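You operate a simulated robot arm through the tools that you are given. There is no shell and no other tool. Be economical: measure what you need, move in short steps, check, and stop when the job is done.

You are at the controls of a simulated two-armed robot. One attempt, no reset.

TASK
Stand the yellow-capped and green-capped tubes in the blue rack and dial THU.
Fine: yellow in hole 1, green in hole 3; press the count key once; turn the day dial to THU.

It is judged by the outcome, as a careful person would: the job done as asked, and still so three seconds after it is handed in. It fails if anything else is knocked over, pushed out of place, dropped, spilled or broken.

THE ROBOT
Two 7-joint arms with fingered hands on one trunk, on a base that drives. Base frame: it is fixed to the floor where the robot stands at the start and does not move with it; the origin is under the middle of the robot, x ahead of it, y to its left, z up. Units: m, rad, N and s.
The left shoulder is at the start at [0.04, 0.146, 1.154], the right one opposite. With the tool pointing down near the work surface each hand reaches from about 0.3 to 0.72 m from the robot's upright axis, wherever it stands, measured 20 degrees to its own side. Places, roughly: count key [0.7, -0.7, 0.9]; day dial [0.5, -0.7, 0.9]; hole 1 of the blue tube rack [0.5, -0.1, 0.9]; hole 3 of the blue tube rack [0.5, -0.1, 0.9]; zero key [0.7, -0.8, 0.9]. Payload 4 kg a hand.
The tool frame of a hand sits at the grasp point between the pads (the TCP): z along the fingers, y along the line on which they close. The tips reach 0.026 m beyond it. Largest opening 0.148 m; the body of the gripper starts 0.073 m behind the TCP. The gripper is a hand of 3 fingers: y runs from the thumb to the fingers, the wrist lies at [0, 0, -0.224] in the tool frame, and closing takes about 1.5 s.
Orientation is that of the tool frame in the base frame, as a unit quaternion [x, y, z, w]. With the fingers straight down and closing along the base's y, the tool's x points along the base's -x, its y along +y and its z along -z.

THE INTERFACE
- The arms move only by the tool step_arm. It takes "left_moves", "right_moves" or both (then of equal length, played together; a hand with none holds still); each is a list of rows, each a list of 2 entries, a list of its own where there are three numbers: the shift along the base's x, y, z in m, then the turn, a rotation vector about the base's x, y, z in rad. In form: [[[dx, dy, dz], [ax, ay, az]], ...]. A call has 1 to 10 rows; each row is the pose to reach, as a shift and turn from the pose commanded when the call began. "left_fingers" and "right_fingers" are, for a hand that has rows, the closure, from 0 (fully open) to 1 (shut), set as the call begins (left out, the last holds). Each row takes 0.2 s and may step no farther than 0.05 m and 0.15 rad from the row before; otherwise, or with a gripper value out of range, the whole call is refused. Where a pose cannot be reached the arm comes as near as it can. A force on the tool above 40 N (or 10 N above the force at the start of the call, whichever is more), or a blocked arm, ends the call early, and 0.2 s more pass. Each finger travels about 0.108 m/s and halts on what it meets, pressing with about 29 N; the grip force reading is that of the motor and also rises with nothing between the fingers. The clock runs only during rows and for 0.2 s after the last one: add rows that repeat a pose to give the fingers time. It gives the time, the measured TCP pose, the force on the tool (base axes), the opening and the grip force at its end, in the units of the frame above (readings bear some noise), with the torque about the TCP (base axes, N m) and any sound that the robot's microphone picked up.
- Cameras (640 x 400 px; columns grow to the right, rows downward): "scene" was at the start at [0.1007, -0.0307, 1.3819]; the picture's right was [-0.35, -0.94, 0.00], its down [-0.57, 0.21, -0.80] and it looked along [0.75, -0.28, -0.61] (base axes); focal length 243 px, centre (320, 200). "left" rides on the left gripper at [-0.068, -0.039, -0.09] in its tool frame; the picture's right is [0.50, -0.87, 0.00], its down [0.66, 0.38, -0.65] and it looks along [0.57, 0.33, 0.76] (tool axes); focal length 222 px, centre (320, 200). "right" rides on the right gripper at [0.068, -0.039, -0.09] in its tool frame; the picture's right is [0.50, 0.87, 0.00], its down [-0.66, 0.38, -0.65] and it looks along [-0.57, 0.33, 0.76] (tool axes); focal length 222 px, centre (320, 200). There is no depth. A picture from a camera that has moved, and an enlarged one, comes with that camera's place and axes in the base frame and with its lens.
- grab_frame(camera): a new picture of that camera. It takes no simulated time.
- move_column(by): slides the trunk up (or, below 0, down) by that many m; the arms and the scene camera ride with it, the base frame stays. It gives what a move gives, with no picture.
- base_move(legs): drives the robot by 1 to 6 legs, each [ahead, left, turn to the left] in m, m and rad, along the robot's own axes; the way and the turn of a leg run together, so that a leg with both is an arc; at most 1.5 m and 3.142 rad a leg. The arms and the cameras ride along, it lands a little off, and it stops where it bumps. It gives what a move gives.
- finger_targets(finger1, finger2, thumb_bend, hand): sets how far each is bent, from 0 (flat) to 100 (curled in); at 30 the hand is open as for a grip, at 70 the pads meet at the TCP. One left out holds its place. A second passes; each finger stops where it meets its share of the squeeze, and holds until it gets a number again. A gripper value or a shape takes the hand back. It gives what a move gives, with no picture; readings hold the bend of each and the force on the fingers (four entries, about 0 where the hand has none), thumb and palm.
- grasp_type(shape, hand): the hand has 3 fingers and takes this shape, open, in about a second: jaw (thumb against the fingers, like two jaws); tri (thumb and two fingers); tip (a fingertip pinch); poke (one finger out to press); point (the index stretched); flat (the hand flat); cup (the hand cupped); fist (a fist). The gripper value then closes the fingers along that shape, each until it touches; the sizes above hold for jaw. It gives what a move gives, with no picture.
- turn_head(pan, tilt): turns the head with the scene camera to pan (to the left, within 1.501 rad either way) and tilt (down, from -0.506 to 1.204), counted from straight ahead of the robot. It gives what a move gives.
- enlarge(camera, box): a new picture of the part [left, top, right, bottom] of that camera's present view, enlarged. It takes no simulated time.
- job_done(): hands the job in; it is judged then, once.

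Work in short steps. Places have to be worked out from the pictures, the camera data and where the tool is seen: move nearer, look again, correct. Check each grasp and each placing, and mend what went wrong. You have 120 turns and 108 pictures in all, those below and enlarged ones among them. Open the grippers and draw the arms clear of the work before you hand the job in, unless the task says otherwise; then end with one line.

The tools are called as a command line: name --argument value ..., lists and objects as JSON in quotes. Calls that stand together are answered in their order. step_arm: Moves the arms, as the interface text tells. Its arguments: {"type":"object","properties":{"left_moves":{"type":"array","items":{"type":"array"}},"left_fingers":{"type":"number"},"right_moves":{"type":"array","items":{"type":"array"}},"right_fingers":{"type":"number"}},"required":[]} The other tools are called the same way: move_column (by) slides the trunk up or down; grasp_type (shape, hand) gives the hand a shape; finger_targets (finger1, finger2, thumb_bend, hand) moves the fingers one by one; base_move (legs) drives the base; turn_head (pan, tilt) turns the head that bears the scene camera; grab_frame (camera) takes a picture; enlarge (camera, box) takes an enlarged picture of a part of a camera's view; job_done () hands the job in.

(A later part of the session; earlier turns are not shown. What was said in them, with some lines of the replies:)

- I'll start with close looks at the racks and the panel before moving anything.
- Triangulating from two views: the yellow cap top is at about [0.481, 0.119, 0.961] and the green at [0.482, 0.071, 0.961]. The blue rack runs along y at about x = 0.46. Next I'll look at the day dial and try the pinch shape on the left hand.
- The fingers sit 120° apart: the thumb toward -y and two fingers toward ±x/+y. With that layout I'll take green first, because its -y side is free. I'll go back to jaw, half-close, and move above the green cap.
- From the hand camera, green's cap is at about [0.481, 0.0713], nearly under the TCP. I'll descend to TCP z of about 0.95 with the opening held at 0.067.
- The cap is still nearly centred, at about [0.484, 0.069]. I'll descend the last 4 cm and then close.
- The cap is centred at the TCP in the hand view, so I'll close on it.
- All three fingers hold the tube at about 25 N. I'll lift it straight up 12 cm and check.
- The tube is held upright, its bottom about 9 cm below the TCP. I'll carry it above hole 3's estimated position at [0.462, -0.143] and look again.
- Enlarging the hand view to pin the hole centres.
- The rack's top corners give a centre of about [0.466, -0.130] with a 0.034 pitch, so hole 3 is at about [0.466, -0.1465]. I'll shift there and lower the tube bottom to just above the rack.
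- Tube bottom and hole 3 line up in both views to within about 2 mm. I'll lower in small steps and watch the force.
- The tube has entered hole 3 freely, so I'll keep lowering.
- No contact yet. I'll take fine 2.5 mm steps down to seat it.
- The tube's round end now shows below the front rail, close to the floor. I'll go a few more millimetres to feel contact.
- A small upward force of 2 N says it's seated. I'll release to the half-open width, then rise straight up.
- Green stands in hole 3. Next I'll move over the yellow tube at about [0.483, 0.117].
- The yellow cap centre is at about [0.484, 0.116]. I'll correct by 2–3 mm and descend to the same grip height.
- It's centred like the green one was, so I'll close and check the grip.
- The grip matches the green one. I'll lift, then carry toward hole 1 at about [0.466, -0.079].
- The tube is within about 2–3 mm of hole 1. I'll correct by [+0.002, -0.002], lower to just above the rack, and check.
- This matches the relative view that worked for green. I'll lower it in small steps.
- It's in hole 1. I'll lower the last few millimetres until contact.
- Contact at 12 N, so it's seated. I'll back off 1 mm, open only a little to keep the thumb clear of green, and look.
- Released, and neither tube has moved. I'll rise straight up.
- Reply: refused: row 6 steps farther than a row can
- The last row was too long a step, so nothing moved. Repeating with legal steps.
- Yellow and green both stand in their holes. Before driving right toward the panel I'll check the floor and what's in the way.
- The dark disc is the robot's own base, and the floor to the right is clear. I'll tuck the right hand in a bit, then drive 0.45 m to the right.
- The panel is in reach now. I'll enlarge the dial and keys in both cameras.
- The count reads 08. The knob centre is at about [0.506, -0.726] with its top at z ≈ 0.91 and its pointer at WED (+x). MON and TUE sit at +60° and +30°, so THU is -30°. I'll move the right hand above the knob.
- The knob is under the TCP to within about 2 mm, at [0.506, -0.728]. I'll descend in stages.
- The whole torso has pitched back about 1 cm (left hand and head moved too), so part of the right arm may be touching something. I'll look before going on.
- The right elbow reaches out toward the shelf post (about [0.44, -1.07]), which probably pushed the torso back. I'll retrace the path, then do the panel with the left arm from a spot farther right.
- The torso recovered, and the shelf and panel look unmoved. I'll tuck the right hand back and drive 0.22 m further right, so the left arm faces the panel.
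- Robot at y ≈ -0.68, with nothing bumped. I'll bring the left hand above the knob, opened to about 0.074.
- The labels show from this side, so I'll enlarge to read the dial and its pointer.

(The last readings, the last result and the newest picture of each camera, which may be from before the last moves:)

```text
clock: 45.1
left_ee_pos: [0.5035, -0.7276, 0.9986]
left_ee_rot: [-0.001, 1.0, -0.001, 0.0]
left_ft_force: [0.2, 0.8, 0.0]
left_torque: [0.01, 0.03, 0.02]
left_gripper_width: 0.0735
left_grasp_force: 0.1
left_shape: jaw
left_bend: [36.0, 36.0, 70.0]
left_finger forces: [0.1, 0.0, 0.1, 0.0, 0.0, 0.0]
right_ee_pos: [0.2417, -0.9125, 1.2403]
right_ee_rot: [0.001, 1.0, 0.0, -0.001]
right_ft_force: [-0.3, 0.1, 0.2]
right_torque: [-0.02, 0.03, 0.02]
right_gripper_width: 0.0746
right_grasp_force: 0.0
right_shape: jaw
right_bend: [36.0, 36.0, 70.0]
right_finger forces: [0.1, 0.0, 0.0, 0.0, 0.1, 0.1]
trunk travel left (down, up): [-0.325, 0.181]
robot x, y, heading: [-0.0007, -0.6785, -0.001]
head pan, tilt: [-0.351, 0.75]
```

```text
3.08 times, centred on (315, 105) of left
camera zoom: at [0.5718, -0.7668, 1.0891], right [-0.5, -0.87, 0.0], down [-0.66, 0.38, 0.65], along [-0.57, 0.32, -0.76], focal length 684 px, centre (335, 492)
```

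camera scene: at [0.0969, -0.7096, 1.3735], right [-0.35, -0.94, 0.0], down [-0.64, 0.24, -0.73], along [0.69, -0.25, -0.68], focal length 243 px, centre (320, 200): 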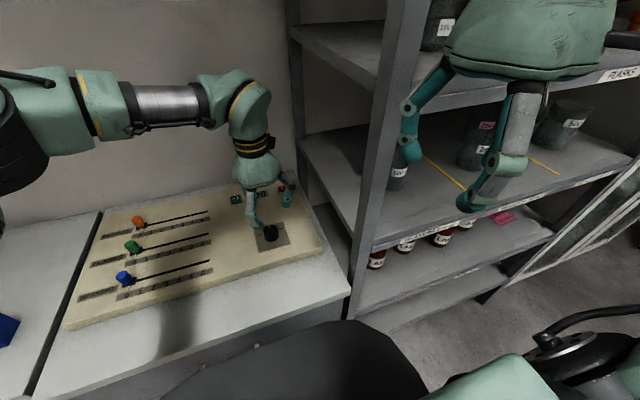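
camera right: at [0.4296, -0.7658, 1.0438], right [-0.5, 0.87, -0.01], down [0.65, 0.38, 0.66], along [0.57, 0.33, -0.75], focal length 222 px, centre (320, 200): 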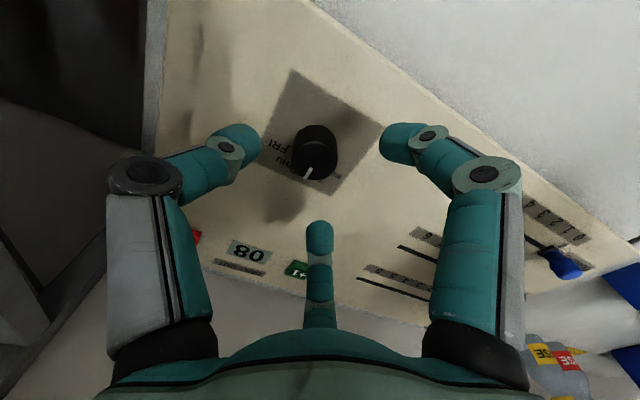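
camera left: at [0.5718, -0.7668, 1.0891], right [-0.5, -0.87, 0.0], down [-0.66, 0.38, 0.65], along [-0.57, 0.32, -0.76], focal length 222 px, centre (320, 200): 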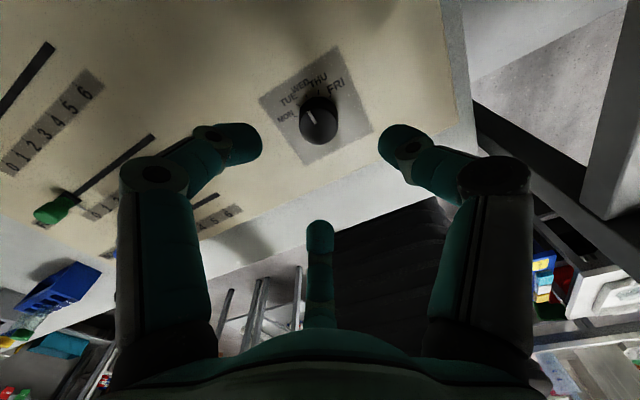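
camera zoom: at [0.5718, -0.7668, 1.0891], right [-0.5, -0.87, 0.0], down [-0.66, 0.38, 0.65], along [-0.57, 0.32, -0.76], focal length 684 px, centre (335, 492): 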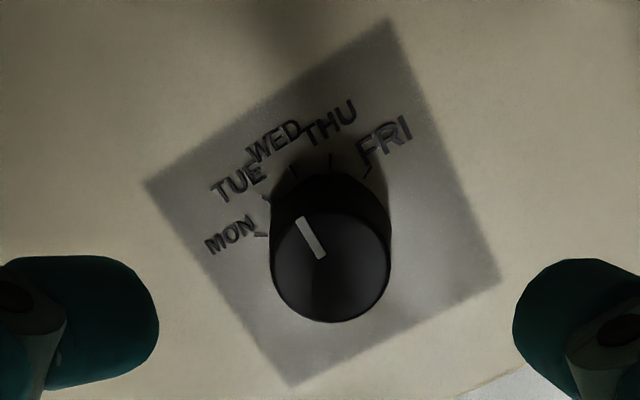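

The pointer is at WED (0°) and the THU tick is at -30°, with the knob centre at [0.507, -0.729]. I'll descend to just above the knob and check the torso stays still.

step_arm --left_moves '[[[0.003, -0.0015, -0.03], [0, 0, 0]], [[0.003, -0.0015, -0.055], [0, 0, 0]], [[0.003, -0.0015, -0.055], [0, 0, 0]]]'

grab_frame --camera "left"

```text
clock: 45.9
left_ee_pos: [0.5091, -0.7317, 0.9448]
left_ee_rot: [-0.001, 1.0, -0.001, 0.0]
left_ft_force: [-0.3, -0.3, 0.2]
left_torque: [0.03, 0.01, 0.0]
left_gripper_width: 0.0733
left_grasp_force: 0.1
left_shape: jaw
left_bend: [36.0, 36.0, 70.0]
left_finger forces: [0.0, 0.0, 0.0, 0.1, 0.0, 0.0]
right_ee_pos: [0.2415, -0.9127, 1.2392]
right_ee_rot: [0.001, 1.0, 0.001, 0.0]
right_ft_force: [0.0, -0.5, 0.2]
right_torque: [-0.03, -0.03, -0.04]
right_gripper_width: 0.0743
right_grasp_force: 0.0
right_shape: jaw
right_bend: [36.0, 36.0, 70.0]
right_finger forces: [0.0, 0.0, 0.0, 0.0, 0.0, 0.0]
trunk travel left (down, up): [-0.325, 0.181]
robot x, y, heading: [0.0002, -0.6823, -0.0]
head pan, tilt: [-0.351, 0.75]
```

```text
44 pictures are left
camera left: at [0.5755, -0.7705, 1.0353], right [-0.5, -0.87, 0.0], down [-0.66, 0.38, 0.65], along [-0.57, 0.32, -0.76], focal length 222 px, centre (320, 200)
```

left: 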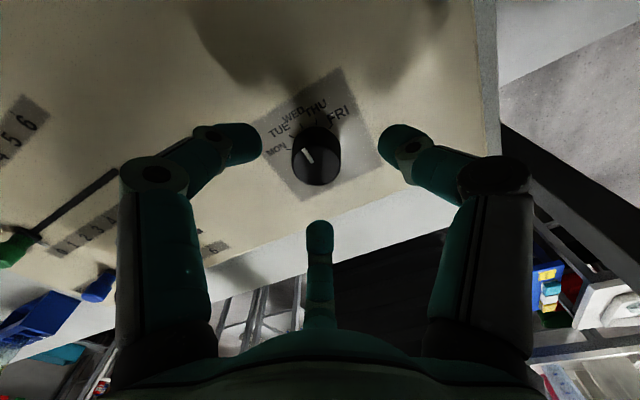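

The hand is centred and the torso steady. I'll descend to TCP z ≈ 0.921, so the tips end up beside the knob, then close gently.

step_arm --left_moves '[[[0, 0, -0.012], [0, 0, 0]], [[0, 0, -0.023], [0, 0, 0]], [[0, 0, -0.023], [0, 0, 0]]]'

step_arm --left_moves '[[[0, 0, 0], [0, 0, 0]], [[0, 0, 0], [0, 0, 0]], [[0, 0, 0], [0, 0, 0]], [[0, 0, 0], [0, 0, 0]]]' --left_fingers 1.0

grab_frame --camera "left"

enlarge --camera "scene" --box '[200, 150, 340, 270]'

```text
clock: 46.7
left_ee_pos: [0.5101, -0.7337, 0.9224]
left_ee_rot: [-0.001, 1.0, -0.001, 0.0]
left_ft_force: [-0.4, -0.4, 0.0]
left_torque: [0.03, -0.03, -0.03]
left_gripper_width: 0.0736
left_grasp_force: 0.0
left_shape: jaw
left_bend: [36.0, 36.0, 70.0]
left_finger forces: [0.0, 0.1, 0.1, 0.0, 0.1, 0.1]
right_ee_pos: [0.2413, -0.9117, 1.24]
right_ee_rot: [0.001, 1.0, 0.0, 0.001]
right_ft_force: [0.3, 0.0, -0.3]
right_torque: [-0.03, 0.01, 0.01]
right_gripper_width: 0.0744
right_grasp_force: 0.1
right_shape: jaw
right_bend: [36.0, 36.0, 70.0]
right_finger forces: [0.1, 0.0, 0.0, 0.0, 0.0, 0.0]
trunk travel left (down, up): [-0.325, 0.181]
robot x, y, heading: [0.0005, -0.6793, -0.006]
head pan, tilt: [-0.351, 0.75]
```

```text
clock: 47.7
left_ee_pos: [0.5097, -0.7318, 0.922]
left_ee_rot: [-0.001, 1.0, -0.001, -0.001]
left_ft_force: [0.6, -1.0, -2.9]
left_torque: [-0.04, 0.0, -0.01]
left_gripper_width: 0.0242
left_grasp_force: 29.1
left_shape: jaw
left_bend: [75.0, 76.0, 70.0]
left_finger forces: [24.5, 25.0, 0.0, 0.0, 25.3, 0.1]
right_ee_pos: [0.2419, -0.9129, 1.2388]
right_ee_rot: [0.0, 1.0, 0.0, -0.001]
right_ft_force: [-0.7, 0.1, 0.4]
right_torque: [-0.01, 0.01, 0.0]
right_gripper_width: 0.0745
right_grasp_force: 0.0
right_shape: jaw
right_bend: [36.0, 36.0, 70.0]
right_finger forces: [0.0, 0.1, 0.0, 0.1, 0.1, 0.0]
trunk travel left (down, up): [-0.325, 0.181]
robot x, y, heading: [-0.0033, -0.6812, -0.011]
head pan, tilt: [-0.351, 0.75]
```

```text
43 pictures are left
camera left: at [0.5777, -0.7711, 1.0128], right [-0.5, -0.87, 0.0], down [-0.65, 0.38, 0.65], along [-0.57, 0.32, -0.76], focal length 222 px, centre (320, 200)
```

left: 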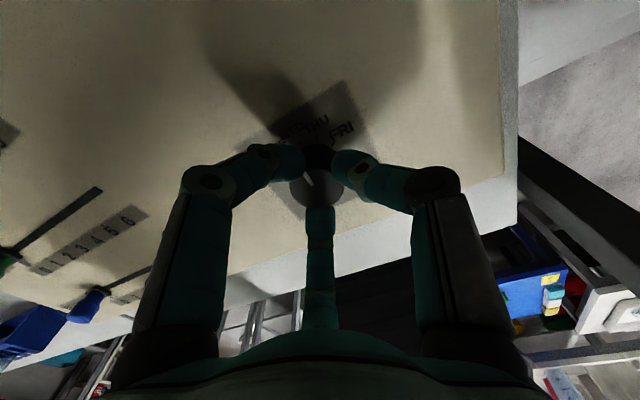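

```text
3.33 times, centred on (270, 210) of scene
camera zoom: at [0.0979, -0.7099, 1.3734], right [-0.35, -0.94, 0.0], down [-0.64, 0.24, -0.73], along [0.69, -0.25, -0.68], focal length 809 px, centre (487, 167)
```

zoom: 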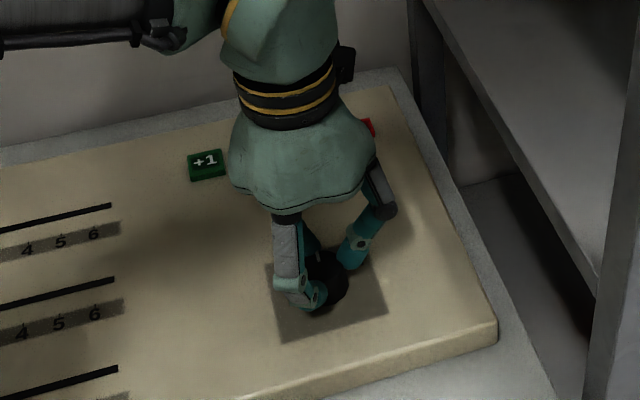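

The knob is held firmly. I'll turn the hand about the vertical by -0.52 rad (clockwise from above).

step_arm --left_moves '[[[0, 0, 0], [0, 0, -0.1]], [[0, 0, 0], [0, 0, -0.2]], [[0, 0, 0], [0, 0, -0.3]], [[0, 0, 0], [0, 0, -0.4]], [[0, 0, 0], [0, 0, -0.52]], [[0, 0, 0], [0, 0, -0.52]]]'

enlarge --camera "left" --box '[250, 60, 390, 220]'

```text
clock: 49.1
left_ee_pos: [0.5086, -0.7314, 0.9215]
left_ee_rot: [0.258, 0.966, -0.001, 0.001]
left_ft_force: [-4.7, -9.7, 2.1]
left_torque: [-0.19, 0.16, 0.03]
left_gripper_width: 0.0243
left_grasp_force: 28.6
left_shape: jaw
left_bend: [75.0, 76.0, 70.0]
left_finger forces: [24.1, 25.1, 0.0, 0.0, 33.0, 0.0]
right_ee_pos: [0.2406, -0.9141, 1.2394]
right_ee_rot: [0.0, 1.0, 0.001, 0.001]
right_ft_force: [-0.2, 0.0, -0.1]
right_torque: [0.02, 0.01, 0.01]
right_gripper_width: 0.0744
right_grasp_force: 0.1
right_shape: jaw
right_bend: [36.0, 36.0, 70.0]
right_finger forces: [0.0, 0.0, 0.0, 0.0, 0.0, 0.1]
trunk travel left (down, up): [-0.325, 0.181]
robot x, y, heading: [0.0017, -0.6804, -0.002]
head pan, tilt: [-0.351, 0.75]
```

```text
2.50 times, centred on (320, 140) of left
camera zoom: at [0.5474, -0.8, 1.0127], right [-0.86, -0.5, 0.0], down [-0.38, 0.66, 0.65], along [-0.33, 0.56, -0.76], focal length 555 px, centre (320, 350)
```

zoom: 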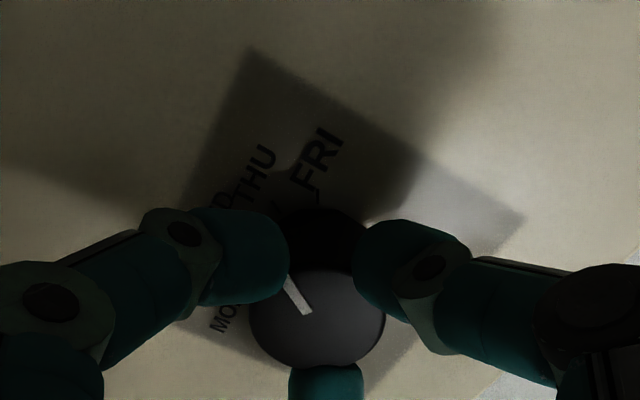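

The knob turned with the hand. I'll release, rise, and check the pointer against THU.

step_arm --left_moves '[[[0, 0, 0], [0, 0, 0]], [[0, 0, 0], [0, 0, 0]], [[0, 0, 0], [0, 0, 0]], [[0, 0, 0.03], [0, 0, 0]], [[0, 0, 0.075], [0, 0, 0]], [[0, 0, 0.075], [0, 0, 0]]]' --left_fingers 0.5

enlarge --camera "left" --box '[255, 40, 395, 180]'

enlarge --camera "scene" --box '[200, 170, 340, 270]'

```text
clock: 50.5
left_ee_pos: [0.5082, -0.7275, 0.9969]
left_ee_rot: [0.256, 0.967, -0.002, -0.001]
left_ft_force: [-0.3, -0.6, -0.6]
left_torque: [-0.01, 0.01, -0.02]
left_gripper_width: 0.0735
left_grasp_force: 0.0
left_shape: jaw
left_bend: [36.0, 36.0, 70.0]
left_finger forces: [0.0, 0.0, 0.0, 0.0, 0.0, 0.0]
right_ee_pos: [0.2417, -0.9118, 1.2398]
right_ee_rot: [0.001, 1.0, 0.0, -0.001]
right_ft_force: [-0.4, -0.6, 0.1]
right_torque: [0.02, -0.01, -0.01]
right_gripper_width: 0.0745
right_grasp_force: 0.0
right_shape: jaw
right_bend: [36.0, 36.0, 70.0]
right_finger forces: [0.0, 0.0, 0.1, 0.0, 0.0, 0.1]
trunk travel left (down, up): [-0.325, 0.181]
robot x, y, heading: [0.0003, -0.6814, -0.002]
head pan, tilt: [-0.351, 0.75]
```

```text
2.86 times, centred on (325, 110) of left
camera zoom: at [0.5481, -0.7948, 1.0873], right [-0.86, -0.5, 0.0], down [-0.38, 0.65, 0.65], along [-0.33, 0.56, -0.76], focal length 635 px, centre (306, 457)
```

zoom: 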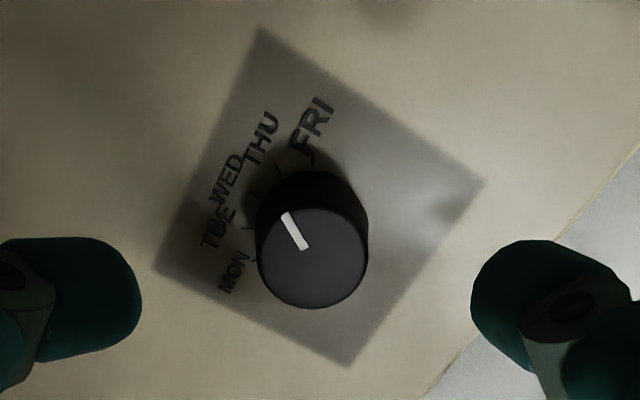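

```text
4.00 times, centred on (270, 220) of scene
camera zoom: at [0.0979, -0.7098, 1.3734], right [-0.35, -0.94, 0.0], down [-0.64, 0.24, -0.73], along [0.69, -0.25, -0.68], focal length 971 px, centre (520, 120)
```

zoom: 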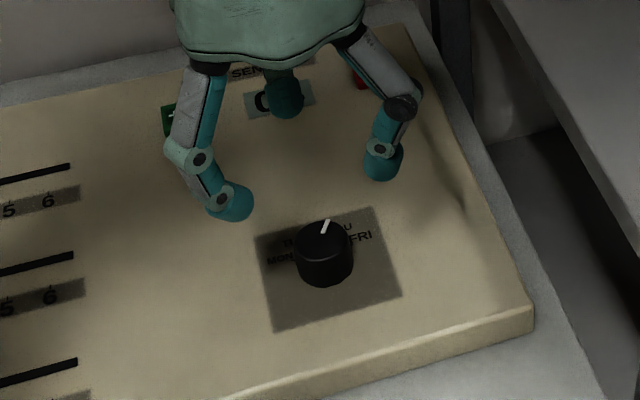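

The pointer now sits at -30.8° against the THU tick at -30.6°, so the dial is on THU. Next the count key at about [0.674, -0.657]: I'll rotate the hand back, close the fingers, and move above it.

step_arm --left_moves '[[[0, 0, 0.03], [0, 0, 0.1]], [[0.03, 0.01, 0.03], [0, 0, 0.2]], [[0.07, 0.03, 0.03], [0, 0, 0.3]], [[0.11, 0.05, 0.03], [0, 0, 0.4]], [[0.14, 0.07, 0.03], [0, 0, 0.52]], [[0.164, 0.07, 0.01], [0, 0, 0.52]], [[0.164, 0.07, 0.0], [0, 0, 0.52]], [[0.164, 0.07, 0.0], [0, 0, 0.52]]]' --left_fingers 1.0

grab_frame --camera "left"

enlarge --camera "scene" --box '[170, 120, 340, 260]'

```text
clock: 52.3
left_ee_pos: [0.648, -0.665, 1.0209]
left_ee_rot: [-0.001, 1.0, -0.001, -0.001]
left_ft_force: [1.1, -0.5, 0.5]
left_torque: [0.0, 0.03, 0.02]
left_gripper_width: 0.0002
left_grasp_force: 28.6
left_shape: jaw
left_bend: [70.0, 70.0, 70.0]
left_finger forces: [0.0, 0.0, 0.0, 0.0, 0.0, 0.1]
left hand out of reach, approached as far as the arm can: row 6, 7, 8
right_ee_pos: [0.2409, -0.9131, 1.24]
right_ee_rot: [0.001, 1.0, -0.001, 0.001]
right_ft_force: [-0.1, -0.1, -0.2]
right_torque: [0.01, -0.02, 0.01]
right_gripper_width: 0.0743
right_grasp_force: 0.1
right_shape: jaw
right_bend: [36.0, 36.0, 70.0]
right_finger forces: [0.0, 0.0, 0.1, 0.1, 0.0, 0.0]
trunk travel left (down, up): [-0.325, 0.181]
robot x, y, heading: [0.0017, -0.6824, 0.0]
head pan, tilt: [-0.351, 0.75]
```

```text
38 pictures are left
camera left: at [0.7153, -0.704, 1.1131], right [-0.5, -0.87, 0.0], down [-0.66, 0.38, 0.65], along [-0.57, 0.32, -0.76], focal length 222 px, centre (320, 200)
```

left: 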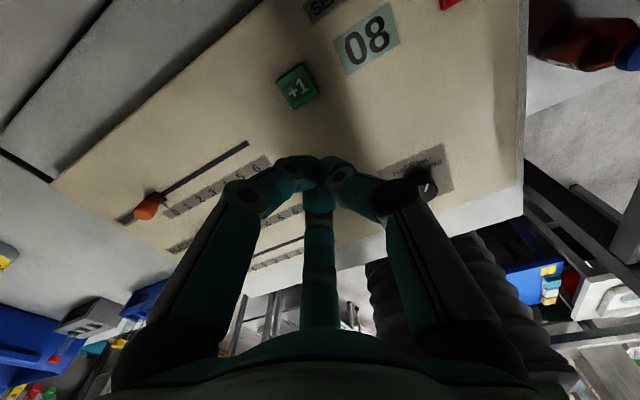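

```text
2.86 times, centred on (255, 190) of scene
camera zoom: at [0.0977, -0.7101, 1.3734], right [-0.35, -0.94, 0.0], down [-0.64, 0.24, -0.73], along [0.69, -0.25, -0.68], focal length 693 px, centre (506, 229)
```

zoom: 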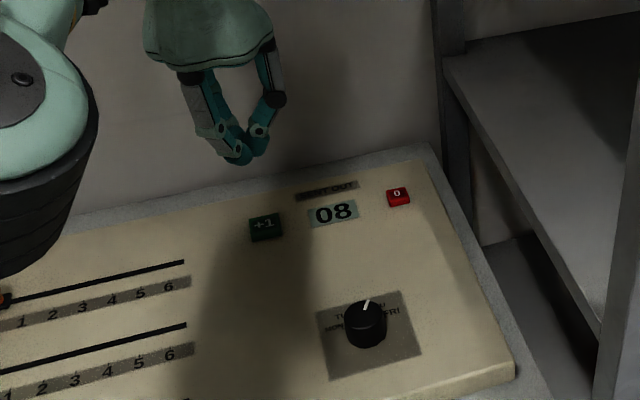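

The hand came up short at that height. The key is at about [0.675, -0.658], so I'll tilt the hand to point the fingertips slightly forward, which brings the wrist into reach, and hover.

step_arm --left_moves '[[[-0.005, 0, 0.0], [0, -0.1, 0]], [[-0.005, 0, -0.01], [0, -0.2, 0]], [[-0.005, 0, -0.02], [0, -0.3, 0]], [[-0.005, 0, -0.03], [0, -0.3, 0]], [[-0.005, 0, -0.03], [0, -0.3, 0]]]'

grab_frame --camera "left"

enlarge --camera "scene" --box '[200, 150, 300, 230]'

```text
clock: 53.5
left_ee_pos: [0.6423, -0.6641, 0.9923]
left_ee_rot: [-0.001, 0.989, -0.001, 0.15]
left_ft_force: [-1.3, 0.1, -0.4]
left_torque: [0.0, 0.01, -0.01]
left_gripper_width: 0.0001
left_grasp_force: 29.2
left_shape: jaw
left_bend: [70.0, 70.0, 70.0]
left_finger forces: [0.1, 0.0, 0.0, 0.0, 0.0, 0.0]
right_ee_pos: [0.2422, -0.9127, 1.2392]
right_ee_rot: [0.0, 1.0, -0.001, 0.0]
right_ft_force: [-0.1, 0.2, 0.7]
right_torque: [0.04, -0.01, 0.01]
right_gripper_width: 0.0744
right_grasp_force: 0.0
right_shape: jaw
right_bend: [36.0, 36.0, 70.0]
right_finger forces: [0.1, 0.0, 0.0, 0.0, 0.0, 0.1]
trunk travel left (down, up): [-0.325, 0.181]
robot x, y, heading: [0.0018, -0.6809, -0.001]
head pan, tilt: [-0.351, 0.75]
```

```text
36 pictures are left
camera left: at [0.6799, -0.7026, 1.0988], right [-0.48, -0.87, -0.15], down [-0.82, 0.38, 0.43], along [-0.32, 0.32, -0.89], focal length 222 px, centre (320, 200)
```

left: 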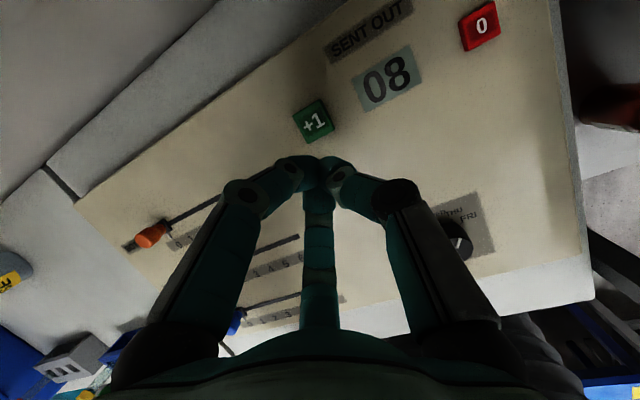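

```text
5.00 times, centred on (250, 190) of scene
camera zoom: at [0.0972, -0.7101, 1.3734], right [-0.35, -0.94, 0.0], down [-0.64, 0.24, -0.73], along [0.69, -0.25, -0.68], focal length 1213 px, centre (670, 250)
```

zoom: 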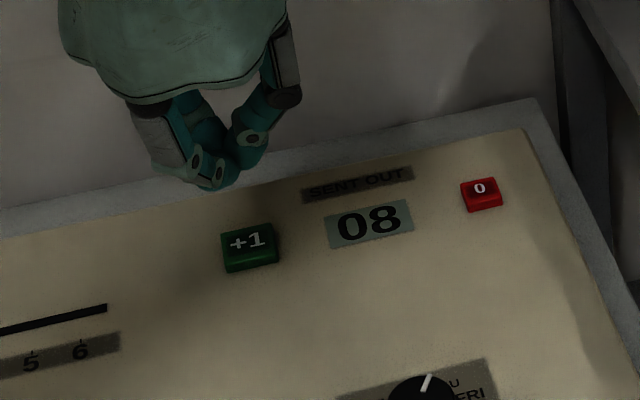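

Key confirmed at [0.676, -0.659]. I'll move the tips over it and hover at TCP z of about 0.95.

step_arm --left_moves '[[[0.013, 0.003, -0.015], [0, 0, 0]], [[0.0255, 0.005, -0.03], [0, 0, 0]], [[0.0255, 0.005, -0.042], [0, 0, 0]], [[0.0255, 0.005, -0.042], [0, 0, 0]]]'

grab_frame --camera "left"

enlarge --camera "scene" --box '[200, 150, 300, 230]'

```text
clock: 54.5
left_ee_pos: [0.6674, -0.6575, 0.948]
left_ee_rot: [-0.001, 0.989, -0.001, 0.15]
left_ft_force: [-0.5, 1.0, 0.7]
left_torque: [-0.04, 0.01, -0.04]
left_gripper_width: 0.0
left_grasp_force: 28.9
left_shape: jaw
left_bend: [70.0, 70.0, 70.0]
left_finger forces: [0.2, 0.0, 0.0, 0.0, 0.0, 0.0]
right_ee_pos: [0.2419, -0.9118, 1.2393]
right_ee_rot: [0.0, 1.0, 0.0, 0.0]
right_ft_force: [-1.2, -0.9, -0.6]
right_torque: [0.0, 0.01, 0.02]
right_gripper_width: 0.0745
right_grasp_force: 0.1
right_shape: jaw
right_bend: [36.0, 36.0, 70.0]
right_finger forces: [0.0, 0.1, 0.0, 0.0, 0.0, 0.0]
trunk travel left (down, up): [-0.325, 0.181]
robot x, y, heading: [0.0032, -0.6839, -0.001]
head pan, tilt: [-0.351, 0.75]
```

```text
34 pictures are left
camera left: at [0.7042, -0.6967, 1.0558], right [-0.48, -0.87, -0.14], down [-0.82, 0.38, 0.43], along [-0.32, 0.32, -0.89], focal length 222 px, centre (320, 200)
```

left: 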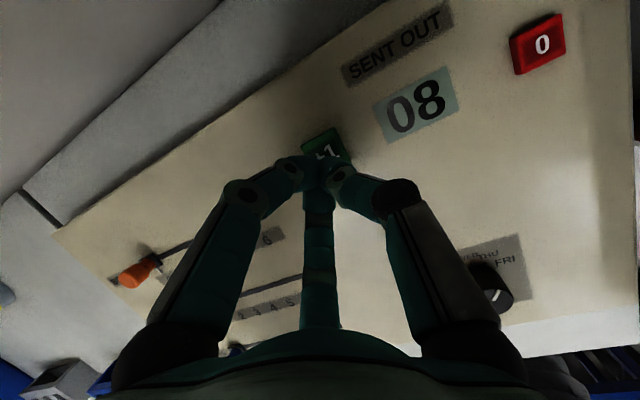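

```text
5.00 times, centred on (250, 190) of scene
camera zoom: at [0.0974, -0.7095, 1.3734], right [-0.35, -0.94, 0.0], down [-0.64, 0.24, -0.73], along [0.69, -0.25, -0.68], focal length 1213 px, centre (670, 250)
```

zoom: 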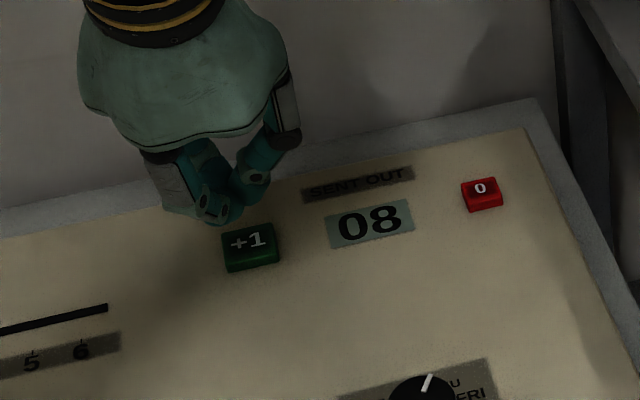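

The tips sit a few millimetres left of the key centre. I'll shift dy by -0.004, lower to near contact, and check.

step_arm --left_moves '[[[0, -0.004, -0.008], [0, 0, 0]], [[0, -0.004, -0.016], [0, 0, 0]], [[0, -0.004, -0.016], [0, 0, 0]]]'

enlarge --camera "scene" --box '[200, 150, 300, 230]'

enlarge --camera "left" --box '[240, 60, 480, 220]'

```text
clock: 55.3
left_ee_pos: [0.6675, -0.6628, 0.9322]
left_ee_rot: [-0.001, 0.989, -0.002, 0.149]
left_ft_force: [0.1, 0.1, 0.2]
left_torque: [0.02, 0.0, -0.02]
left_gripper_width: 0.0
left_grasp_force: 29.1
left_shape: jaw
left_bend: [70.0, 70.0, 70.0]
left_finger forces: [0.0, 0.0, 0.0, 0.1, 0.1, 0.0]
right_ee_pos: [0.2417, -0.9123, 1.2396]
right_ee_rot: [0.001, 1.0, 0.0, 0.0]
right_ft_force: [0.2, -0.6, 0.3]
right_torque: [-0.02, 0.0, 0.02]
right_gripper_width: 0.0745
right_grasp_force: 0.1
right_shape: jaw
right_bend: [36.0, 36.0, 70.0]
right_finger forces: [0.0, 0.1, 0.0, 0.1, 0.0, 0.1]
trunk travel left (down, up): [-0.325, 0.181]
robot x, y, heading: [0.0001, -0.6831, 0.001]
head pan, tilt: [-0.351, 0.75]
```

```text
5.00 times, centred on (250, 190) of scene
camera zoom: at [0.0973, -0.7095, 1.3735], right [-0.35, -0.94, 0.0], down [-0.64, 0.24, -0.73], along [0.69, -0.25, -0.68], focal length 1213 px, centre (670, 250)
```

zoom: 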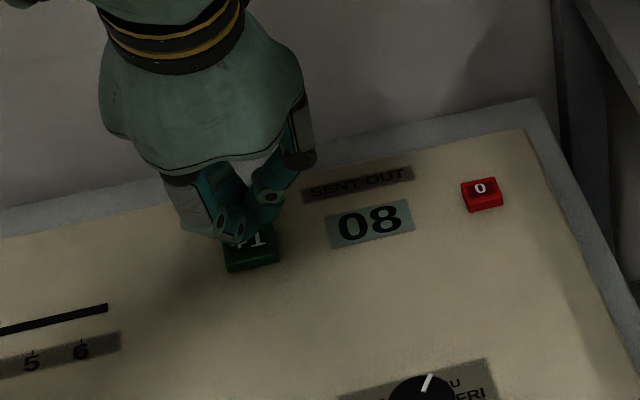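

```text
2.50 times, centred on (360, 140) of left
camera zoom: at [0.7051, -0.7015, 1.0398], right [-0.48, -0.87, -0.15], down [-0.82, 0.38, 0.43], along [-0.32, 0.32, -0.89], focal length 555 px, centre (220, 350)
```

zoom: 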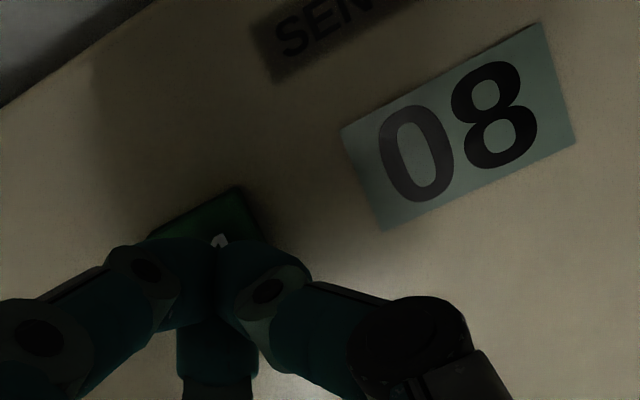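

The tips are over the key and the count still reads 08. I'll press down slowly in 2 mm rows.

step_arm --left_moves '[[[0, -0.001, -0.002], [0, 0, 0]], [[0, -0.001, -0.004], [0, 0, 0]], [[0, -0.001, -0.006], [0, 0, 0]], [[0, -0.001, -0.008], [0, 0, 0]]]'

enlarge --camera "scene" --box '[200, 150, 300, 230]'

```text
clock: 56.3
left_ee_pos: [0.6689, -0.6629, 0.9237]
left_ee_rot: [0.0, 0.989, -0.002, 0.15]
left_ft_force: [-0.2, -0.1, -0.2]
left_torque: [0.0, -0.01, 0.03]
left_gripper_width: 0.0001
left_grasp_force: 29.2
left_shape: jaw
left_bend: [70.0, 70.0, 70.0]
left_finger forces: [0.0, 0.0, 0.1, 0.0, 0.0, 0.1]
right_ee_pos: [0.2411, -0.9121, 1.2395]
right_ee_rot: [0.001, 1.0, 0.0, -0.001]
right_ft_force: [-0.5, 0.4, -1.1]
right_torque: [-0.03, -0.01, -0.02]
right_gripper_width: 0.0746
right_grasp_force: 0.0
right_shape: jaw
right_bend: [36.0, 36.0, 70.0]
right_finger forces: [0.0, 0.1, 0.0, 0.0, 0.1, 0.0]
trunk travel left (down, up): [-0.325, 0.181]
robot x, y, heading: [0.0008, -0.6846, -0.005]
head pan, tilt: [-0.351, 0.75]
```

```text
5.00 times, centred on (250, 190) of scene
camera zoom: at [0.0974, -0.7096, 1.3734], right [-0.35, -0.94, 0.0], down [-0.64, 0.24, -0.73], along [0.69, -0.25, -0.68], focal length 1213 px, centre (670, 250)
```

zoom: 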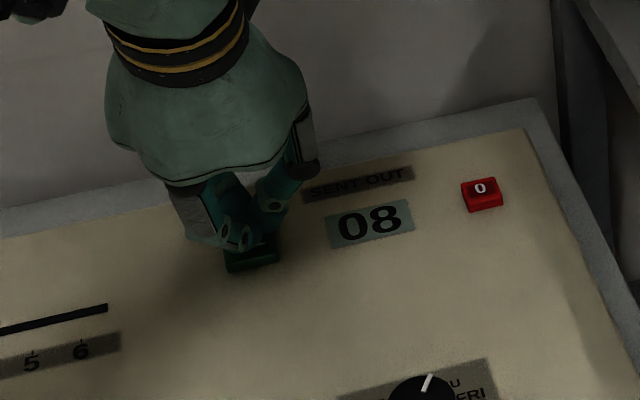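

No contact yet. I'll continue down slowly.

step_arm --left_moves '[[[0, 0, -0.002], [0, 0, 0]], [[0, 0, -0.004], [0, 0, 0]], [[0, 0, -0.006], [0, 0, 0]]]'

enlarge --camera "scene" --box '[200, 150, 300, 230]'

```text
clock: 57.1
left_ee_pos: [0.6679, -0.6629, 0.9188]
left_ee_rot: [-0.001, 0.989, -0.001, 0.149]
left_ft_force: [0.6, 0.0, -0.3]
left_torque: [-0.03, 0.04, -0.02]
left_gripper_width: 0.0
left_grasp_force: 28.7
left_shape: jaw
left_bend: [70.0, 70.0, 70.0]
left_finger forces: [0.0, 0.0, 0.0, 0.1, 0.1, 0.0]
right_ee_pos: [0.2428, -0.9132, 1.2395]
right_ee_rot: [0.0, 1.0, -0.001, 0.0]
right_ft_force: [0.5, -0.3, 0.6]
right_torque: [0.0, 0.03, -0.04]
right_gripper_width: 0.0742
right_grasp_force: 0.1
right_shape: jaw
right_bend: [36.0, 36.0, 70.0]
right_finger forces: [0.1, 0.1, 0.0, 0.0, 0.0, 0.0]
trunk travel left (down, up): [-0.325, 0.181]
robot x, y, heading: [0.0003, -0.6787, -0.006]
head pan, tilt: [-0.351, 0.75]
```

```text
5.00 times, centred on (250, 190) of scene
camera zoom: at [0.0974, -0.7096, 1.3734], right [-0.35, -0.94, 0.0], down [-0.64, 0.24, -0.73], along [0.69, -0.25, -0.68], focal length 1213 px, centre (670, 250)
```

zoom: 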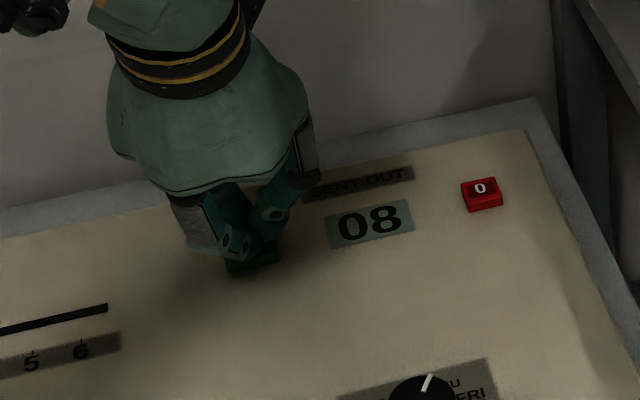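

step_arm --left_moves '[[[0, 0, -0.0015], [0, 0, 0]], [[0, 0, -0.003], [0, 0, 0]], [[0, 0, -0.0045], [0, 0, 0]]]'

enlarge --camera "scene" --box '[200, 150, 300, 230]'

```text
clock: 57.9
left_ee_pos: [0.6691, -0.6617, 0.9152]
left_ee_rot: [0.0, 0.989, -0.002, 0.149]
left_ft_force: [0.0, -0.1, 1.1]
left_torque: [0.02, -0.01, 0.0]
left_gripper_width: 0.0002
left_grasp_force: 29.3
left_shape: jaw
left_bend: [70.0, 70.0, 70.0]
left_finger forces: [0.0, 0.0, 0.1, 0.0, 0.0, 0.0]
right_ee_pos: [0.2407, -0.9117, 1.2404]
right_ee_rot: [0.001, 1.0, 0.001, 0.0]
right_ft_force: [-0.2, -0.6, -0.4]
right_torque: [-0.01, 0.03, 0.01]
right_gripper_width: 0.0745
right_grasp_force: 0.0
right_shape: jaw
right_bend: [36.0, 36.0, 70.0]
right_finger forces: [0.1, 0.0, 0.0, 0.0, 0.0, 0.0]
trunk travel left (down, up): [-0.325, 0.181]
robot x, y, heading: [0.0009, -0.6814, -0.002]
head pan, tilt: [-0.351, 0.75]
```

```text
5.00 times, centred on (250, 190) of scene
camera zoom: at [0.0973, -0.7095, 1.3735], right [-0.35, -0.94, 0.0], down [-0.64, 0.24, -0.73], along [0.69, -0.25, -0.68], focal length 1213 px, centre (670, 250)
```

zoom: 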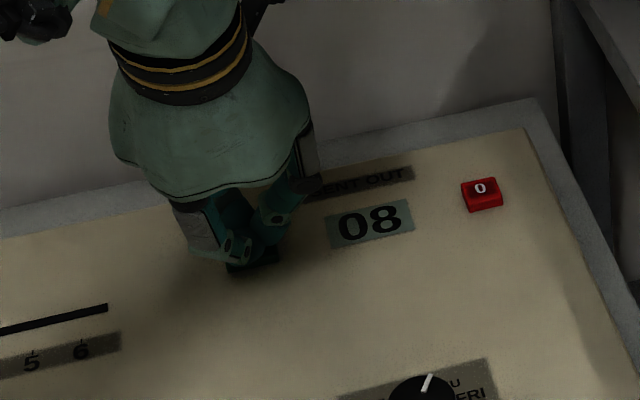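

Still 08, with perhaps the first touch at 1.1 N. I'll keep pressing in 1.5 mm rows.

step_arm --left_moves '[[[0, 0, -0.0015], [0, 0, 0]], [[0, 0, -0.003], [0, 0, 0]], [[0, 0, -0.0045], [0, 0, 0]]]'

enlarge --camera "scene" --box '[200, 150, 300, 230]'

```text
clock: 58.7
left_ee_pos: [0.6674, -0.6633, 0.9117]
left_ee_rot: [0.0, 0.989, -0.003, 0.149]
left_ft_force: [-0.6, 0.8, 3.6]
left_torque: [0.05, -0.03, 0.0]
left_gripper_width: 0.0
left_grasp_force: 28.9
left_shape: jaw
left_bend: [70.0, 70.0, 70.0]
left_finger forces: [0.0, 0.0, 0.0, 0.1, 0.0, 0.1]
right_ee_pos: [0.2404, -0.9115, 1.2404]
right_ee_rot: [0.001, 1.0, 0.0, 0.0]
right_ft_force: [0.4, 0.2, -0.3]
right_torque: [0.01, -0.01, -0.01]
right_gripper_width: 0.0743
right_grasp_force: 0.1
right_shape: jaw
right_bend: [36.0, 36.0, 70.0]
right_finger forces: [0.0, 0.0, 0.0, 0.0, 0.0, 0.0]
trunk travel left (down, up): [-0.325, 0.181]
robot x, y, heading: [0.0018, -0.676, -0.001]
head pan, tilt: [-0.351, 0.75]
heard: click
```

```text
5.00 times, centred on (250, 190) of scene
camera zoom: at [0.0968, -0.7094, 1.3735], right [-0.34, -0.94, 0.0], down [-0.64, 0.24, -0.73], along [0.69, -0.25, -0.68], focal length 1213 px, centre (670, 250)
```

zoom: 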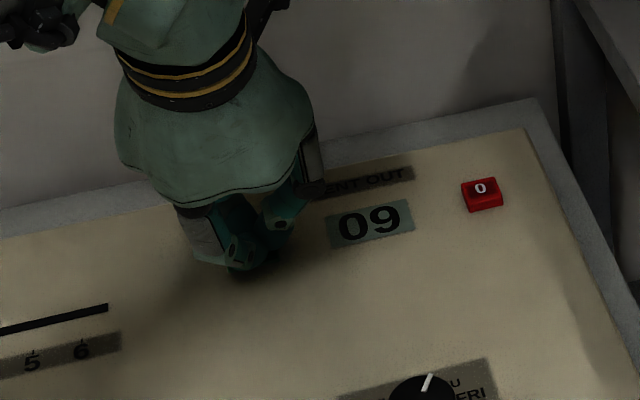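

A click, and the display reads 09: pressed once. I'll lift straight up and draw back clear, opening the hand once high.

step_arm --left_moves '[[[0, 0, 0.02], [0, 0, 0]], [[0, 0, 0.05], [0, 0, 0]], [[-0.01, 0, 0.09], [0, 0.1, 0]], [[-0.05, 0, 0.12], [0, 0.2, 0]], [[-0.09, 0, 0.15], [0, 0.3, 0]], [[-0.13, 0, 0.18], [0, 0.3, 0]], [[-0.17, 0, 0.21], [0, 0.3, 0]], [[-0.21, 0, 0.24], [0, 0.3, 0]], [[-0.25, 0, 0.27], [0, 0.3, 0]], [[-0.29, 0, 0.3], [0, 0.3, 0]]]'

step_arm --left_moves '[[[0, 0, 0], [0, 0, 0]], [[0, 0, 0], [0, 0, 0]], [[0, 0, 0], [0, 0, 0]], [[0, 0, 0], [0, 0, 0]], [[0, 0, 0], [0, 0, 0]]]' --right_moves '[[[0, 0, 0], [0, 0, 0]], [[0, 0, 0], [0, 0, 0]], [[0, 0, 0], [0, 0, 0]], [[0, 0, 0], [0, 0, 0]], [[0, 0, 0], [0, 0, 0]]]' --left_fingers 0 --right_fingers 0

enlarge --camera "scene" --box '[60, 170, 340, 330]'

enlarge --camera "scene" --box '[210, 170, 320, 260]'

turn_head --pan 0.5 --tilt 0.65

grab_frame --camera "scene"

```text
clock: 60.9
left_ee_pos: [0.3753, -0.6671, 1.2121]
left_ee_rot: [-0.001, 1.0, -0.001, 0.001]
left_ft_force: [-1.0, -0.7, 0.0]
left_torque: [0.04, -0.03, 0.0]
left_gripper_width: 0.0
left_grasp_force: 28.9
left_shape: jaw
left_bend: [70.0, 70.0, 70.0]
left_finger forces: [0.0, 0.0, 0.0, 0.1, 0.0, 0.0]
right_ee_pos: [0.2397, -0.9133, 1.2407]
right_ee_rot: [0.001, 1.0, 0.0, 0.002]
right_ft_force: [1.4, 0.3, 0.8]
right_torque: [0.02, 0.01, -0.04]
right_gripper_width: 0.0744
right_grasp_force: 0.0
right_shape: jaw
right_bend: [36.0, 36.0, 70.0]
right_finger forces: [0.0, 0.0, 0.0, 0.0, 0.0, 0.0]
trunk travel left (down, up): [-0.325, 0.181]
robot x, y, heading: [-0.0024, -0.6831, -0.002]
head pan, tilt: [-0.351, 0.75]
```

```text
clock: 62.1
left_ee_pos: [0.3776, -0.6664, 1.212]
left_ee_rot: [-0.001, 1.0, 0.0, 0.0]
left_ft_force: [0.3, -0.1, -1.1]
left_torque: [0.01, -0.01, -0.01]
left_gripper_width: 0.1477
left_grasp_force: 0.0
left_shape: jaw
left_bend: [30.0, 30.0, 30.0]
left_finger forces: [0.1, 0.0, 0.1, 0.0, 0.0, 0.0]
right_ee_pos: [0.2418, -0.9117, 1.24]
right_ee_rot: [0.001, 1.0, 0.0, 0.0]
right_ft_force: [-0.1, -0.9, -0.4]
right_torque: [-0.02, 0.02, -0.01]
right_gripper_width: 0.1478
right_grasp_force: 0.0
right_shape: jaw
right_bend: [30.0, 30.0, 30.0]
right_finger forces: [0.0, 0.0, 0.0, 0.0, 0.0, 0.1]
trunk travel left (down, up): [-0.325, 0.181]
robot x, y, heading: [-0.0037, -0.681, -0.001]
head pan, tilt: [-0.351, 0.75]
```

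```text
2.29 times, centred on (200, 250) of scene
camera zoom: at [0.0972, -0.7096, 1.3735], right [-0.35, -0.94, 0.0], down [-0.64, 0.24, -0.73], along [0.69, -0.25, -0.68], focal length 555 px, centre (594, 86)
```

zoom: 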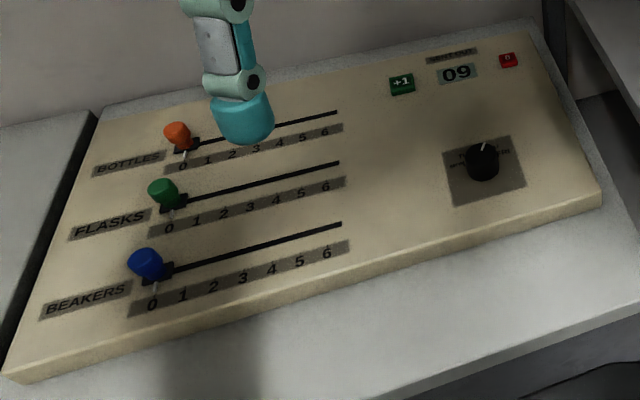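

```text
4.44 times, centred on (265, 215) of scene
camera zoom: at [0.0972, -0.7096, 1.3735], right [-0.35, -0.94, 0.0], down [-0.64, 0.24, -0.73], along [0.69, -0.25, -0.68], focal length 1079 px, centre (564, 133)
```

zoom: 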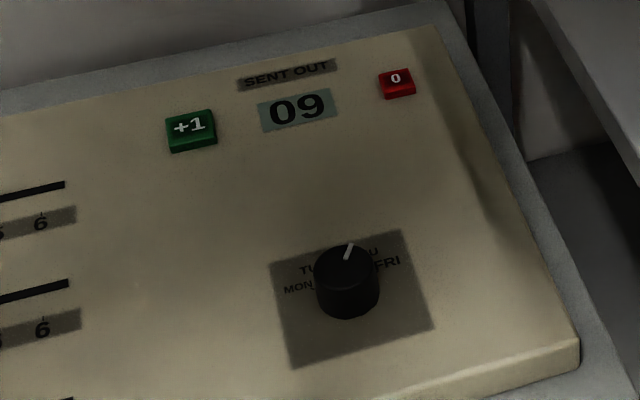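

```text
clock: 63.3
left_ee_pos: [0.3769, -0.6664, 1.2115]
left_ee_rot: [-0.002, 1.0, -0.001, 0.0]
left_ft_force: [-0.5, 0.9, -0.3]
left_torque: [-0.01, 0.03, 0.0]
left_gripper_width: 0.1478
left_grasp_force: 0.1
left_shape: jaw
left_bend: [30.0, 30.0, 30.0]
left_finger forces: [0.0, 0.0, 0.1, 0.0, 0.0, 0.0]
right_ee_pos: [0.2412, -0.912, 1.2397]
right_ee_rot: [0.001, 1.0, 0.0, 0.0]
right_ft_force: [-0.3, 0.0, -0.1]
right_torque: [-0.01, -0.03, 0.03]
right_gripper_width: 0.1478
right_grasp_force: 0.1
right_shape: jaw
right_bend: [30.0, 30.0, 30.0]
right_finger forces: [0.0, 0.1, 0.0, 0.0, 0.0, 0.0]
trunk travel left (down, up): [-0.325, 0.181]
robot x, y, heading: [-0.0011, -0.6792, -0.001]
head pan, tilt: [0.499, 0.649]
```

```text
24 pictures are left
camera scene: at [0.0959, -0.6396, 1.382], right [0.48, -0.88, 0.0], down [-0.53, -0.29, -0.8], along [0.7, 0.38, -0.6], focal length 243 px, centre (320, 200)
```

scene: 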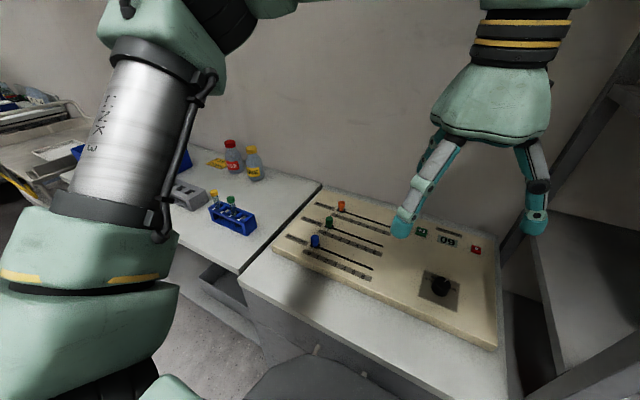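

The display reads 09, the dial is on THU, and the sliders are untouched. The tubes stand in holes 1 and 3, and both hands are open and clear. Handing in.

job_done

```text
The job is handed in.
```

The yellow tube is in hole 1 and the green in hole 3, the count key was pressed once (08 to 09), the dial is on THU, and nothing looks displaced, though the right elbow probably leaned on the shelf post briefly along the way.
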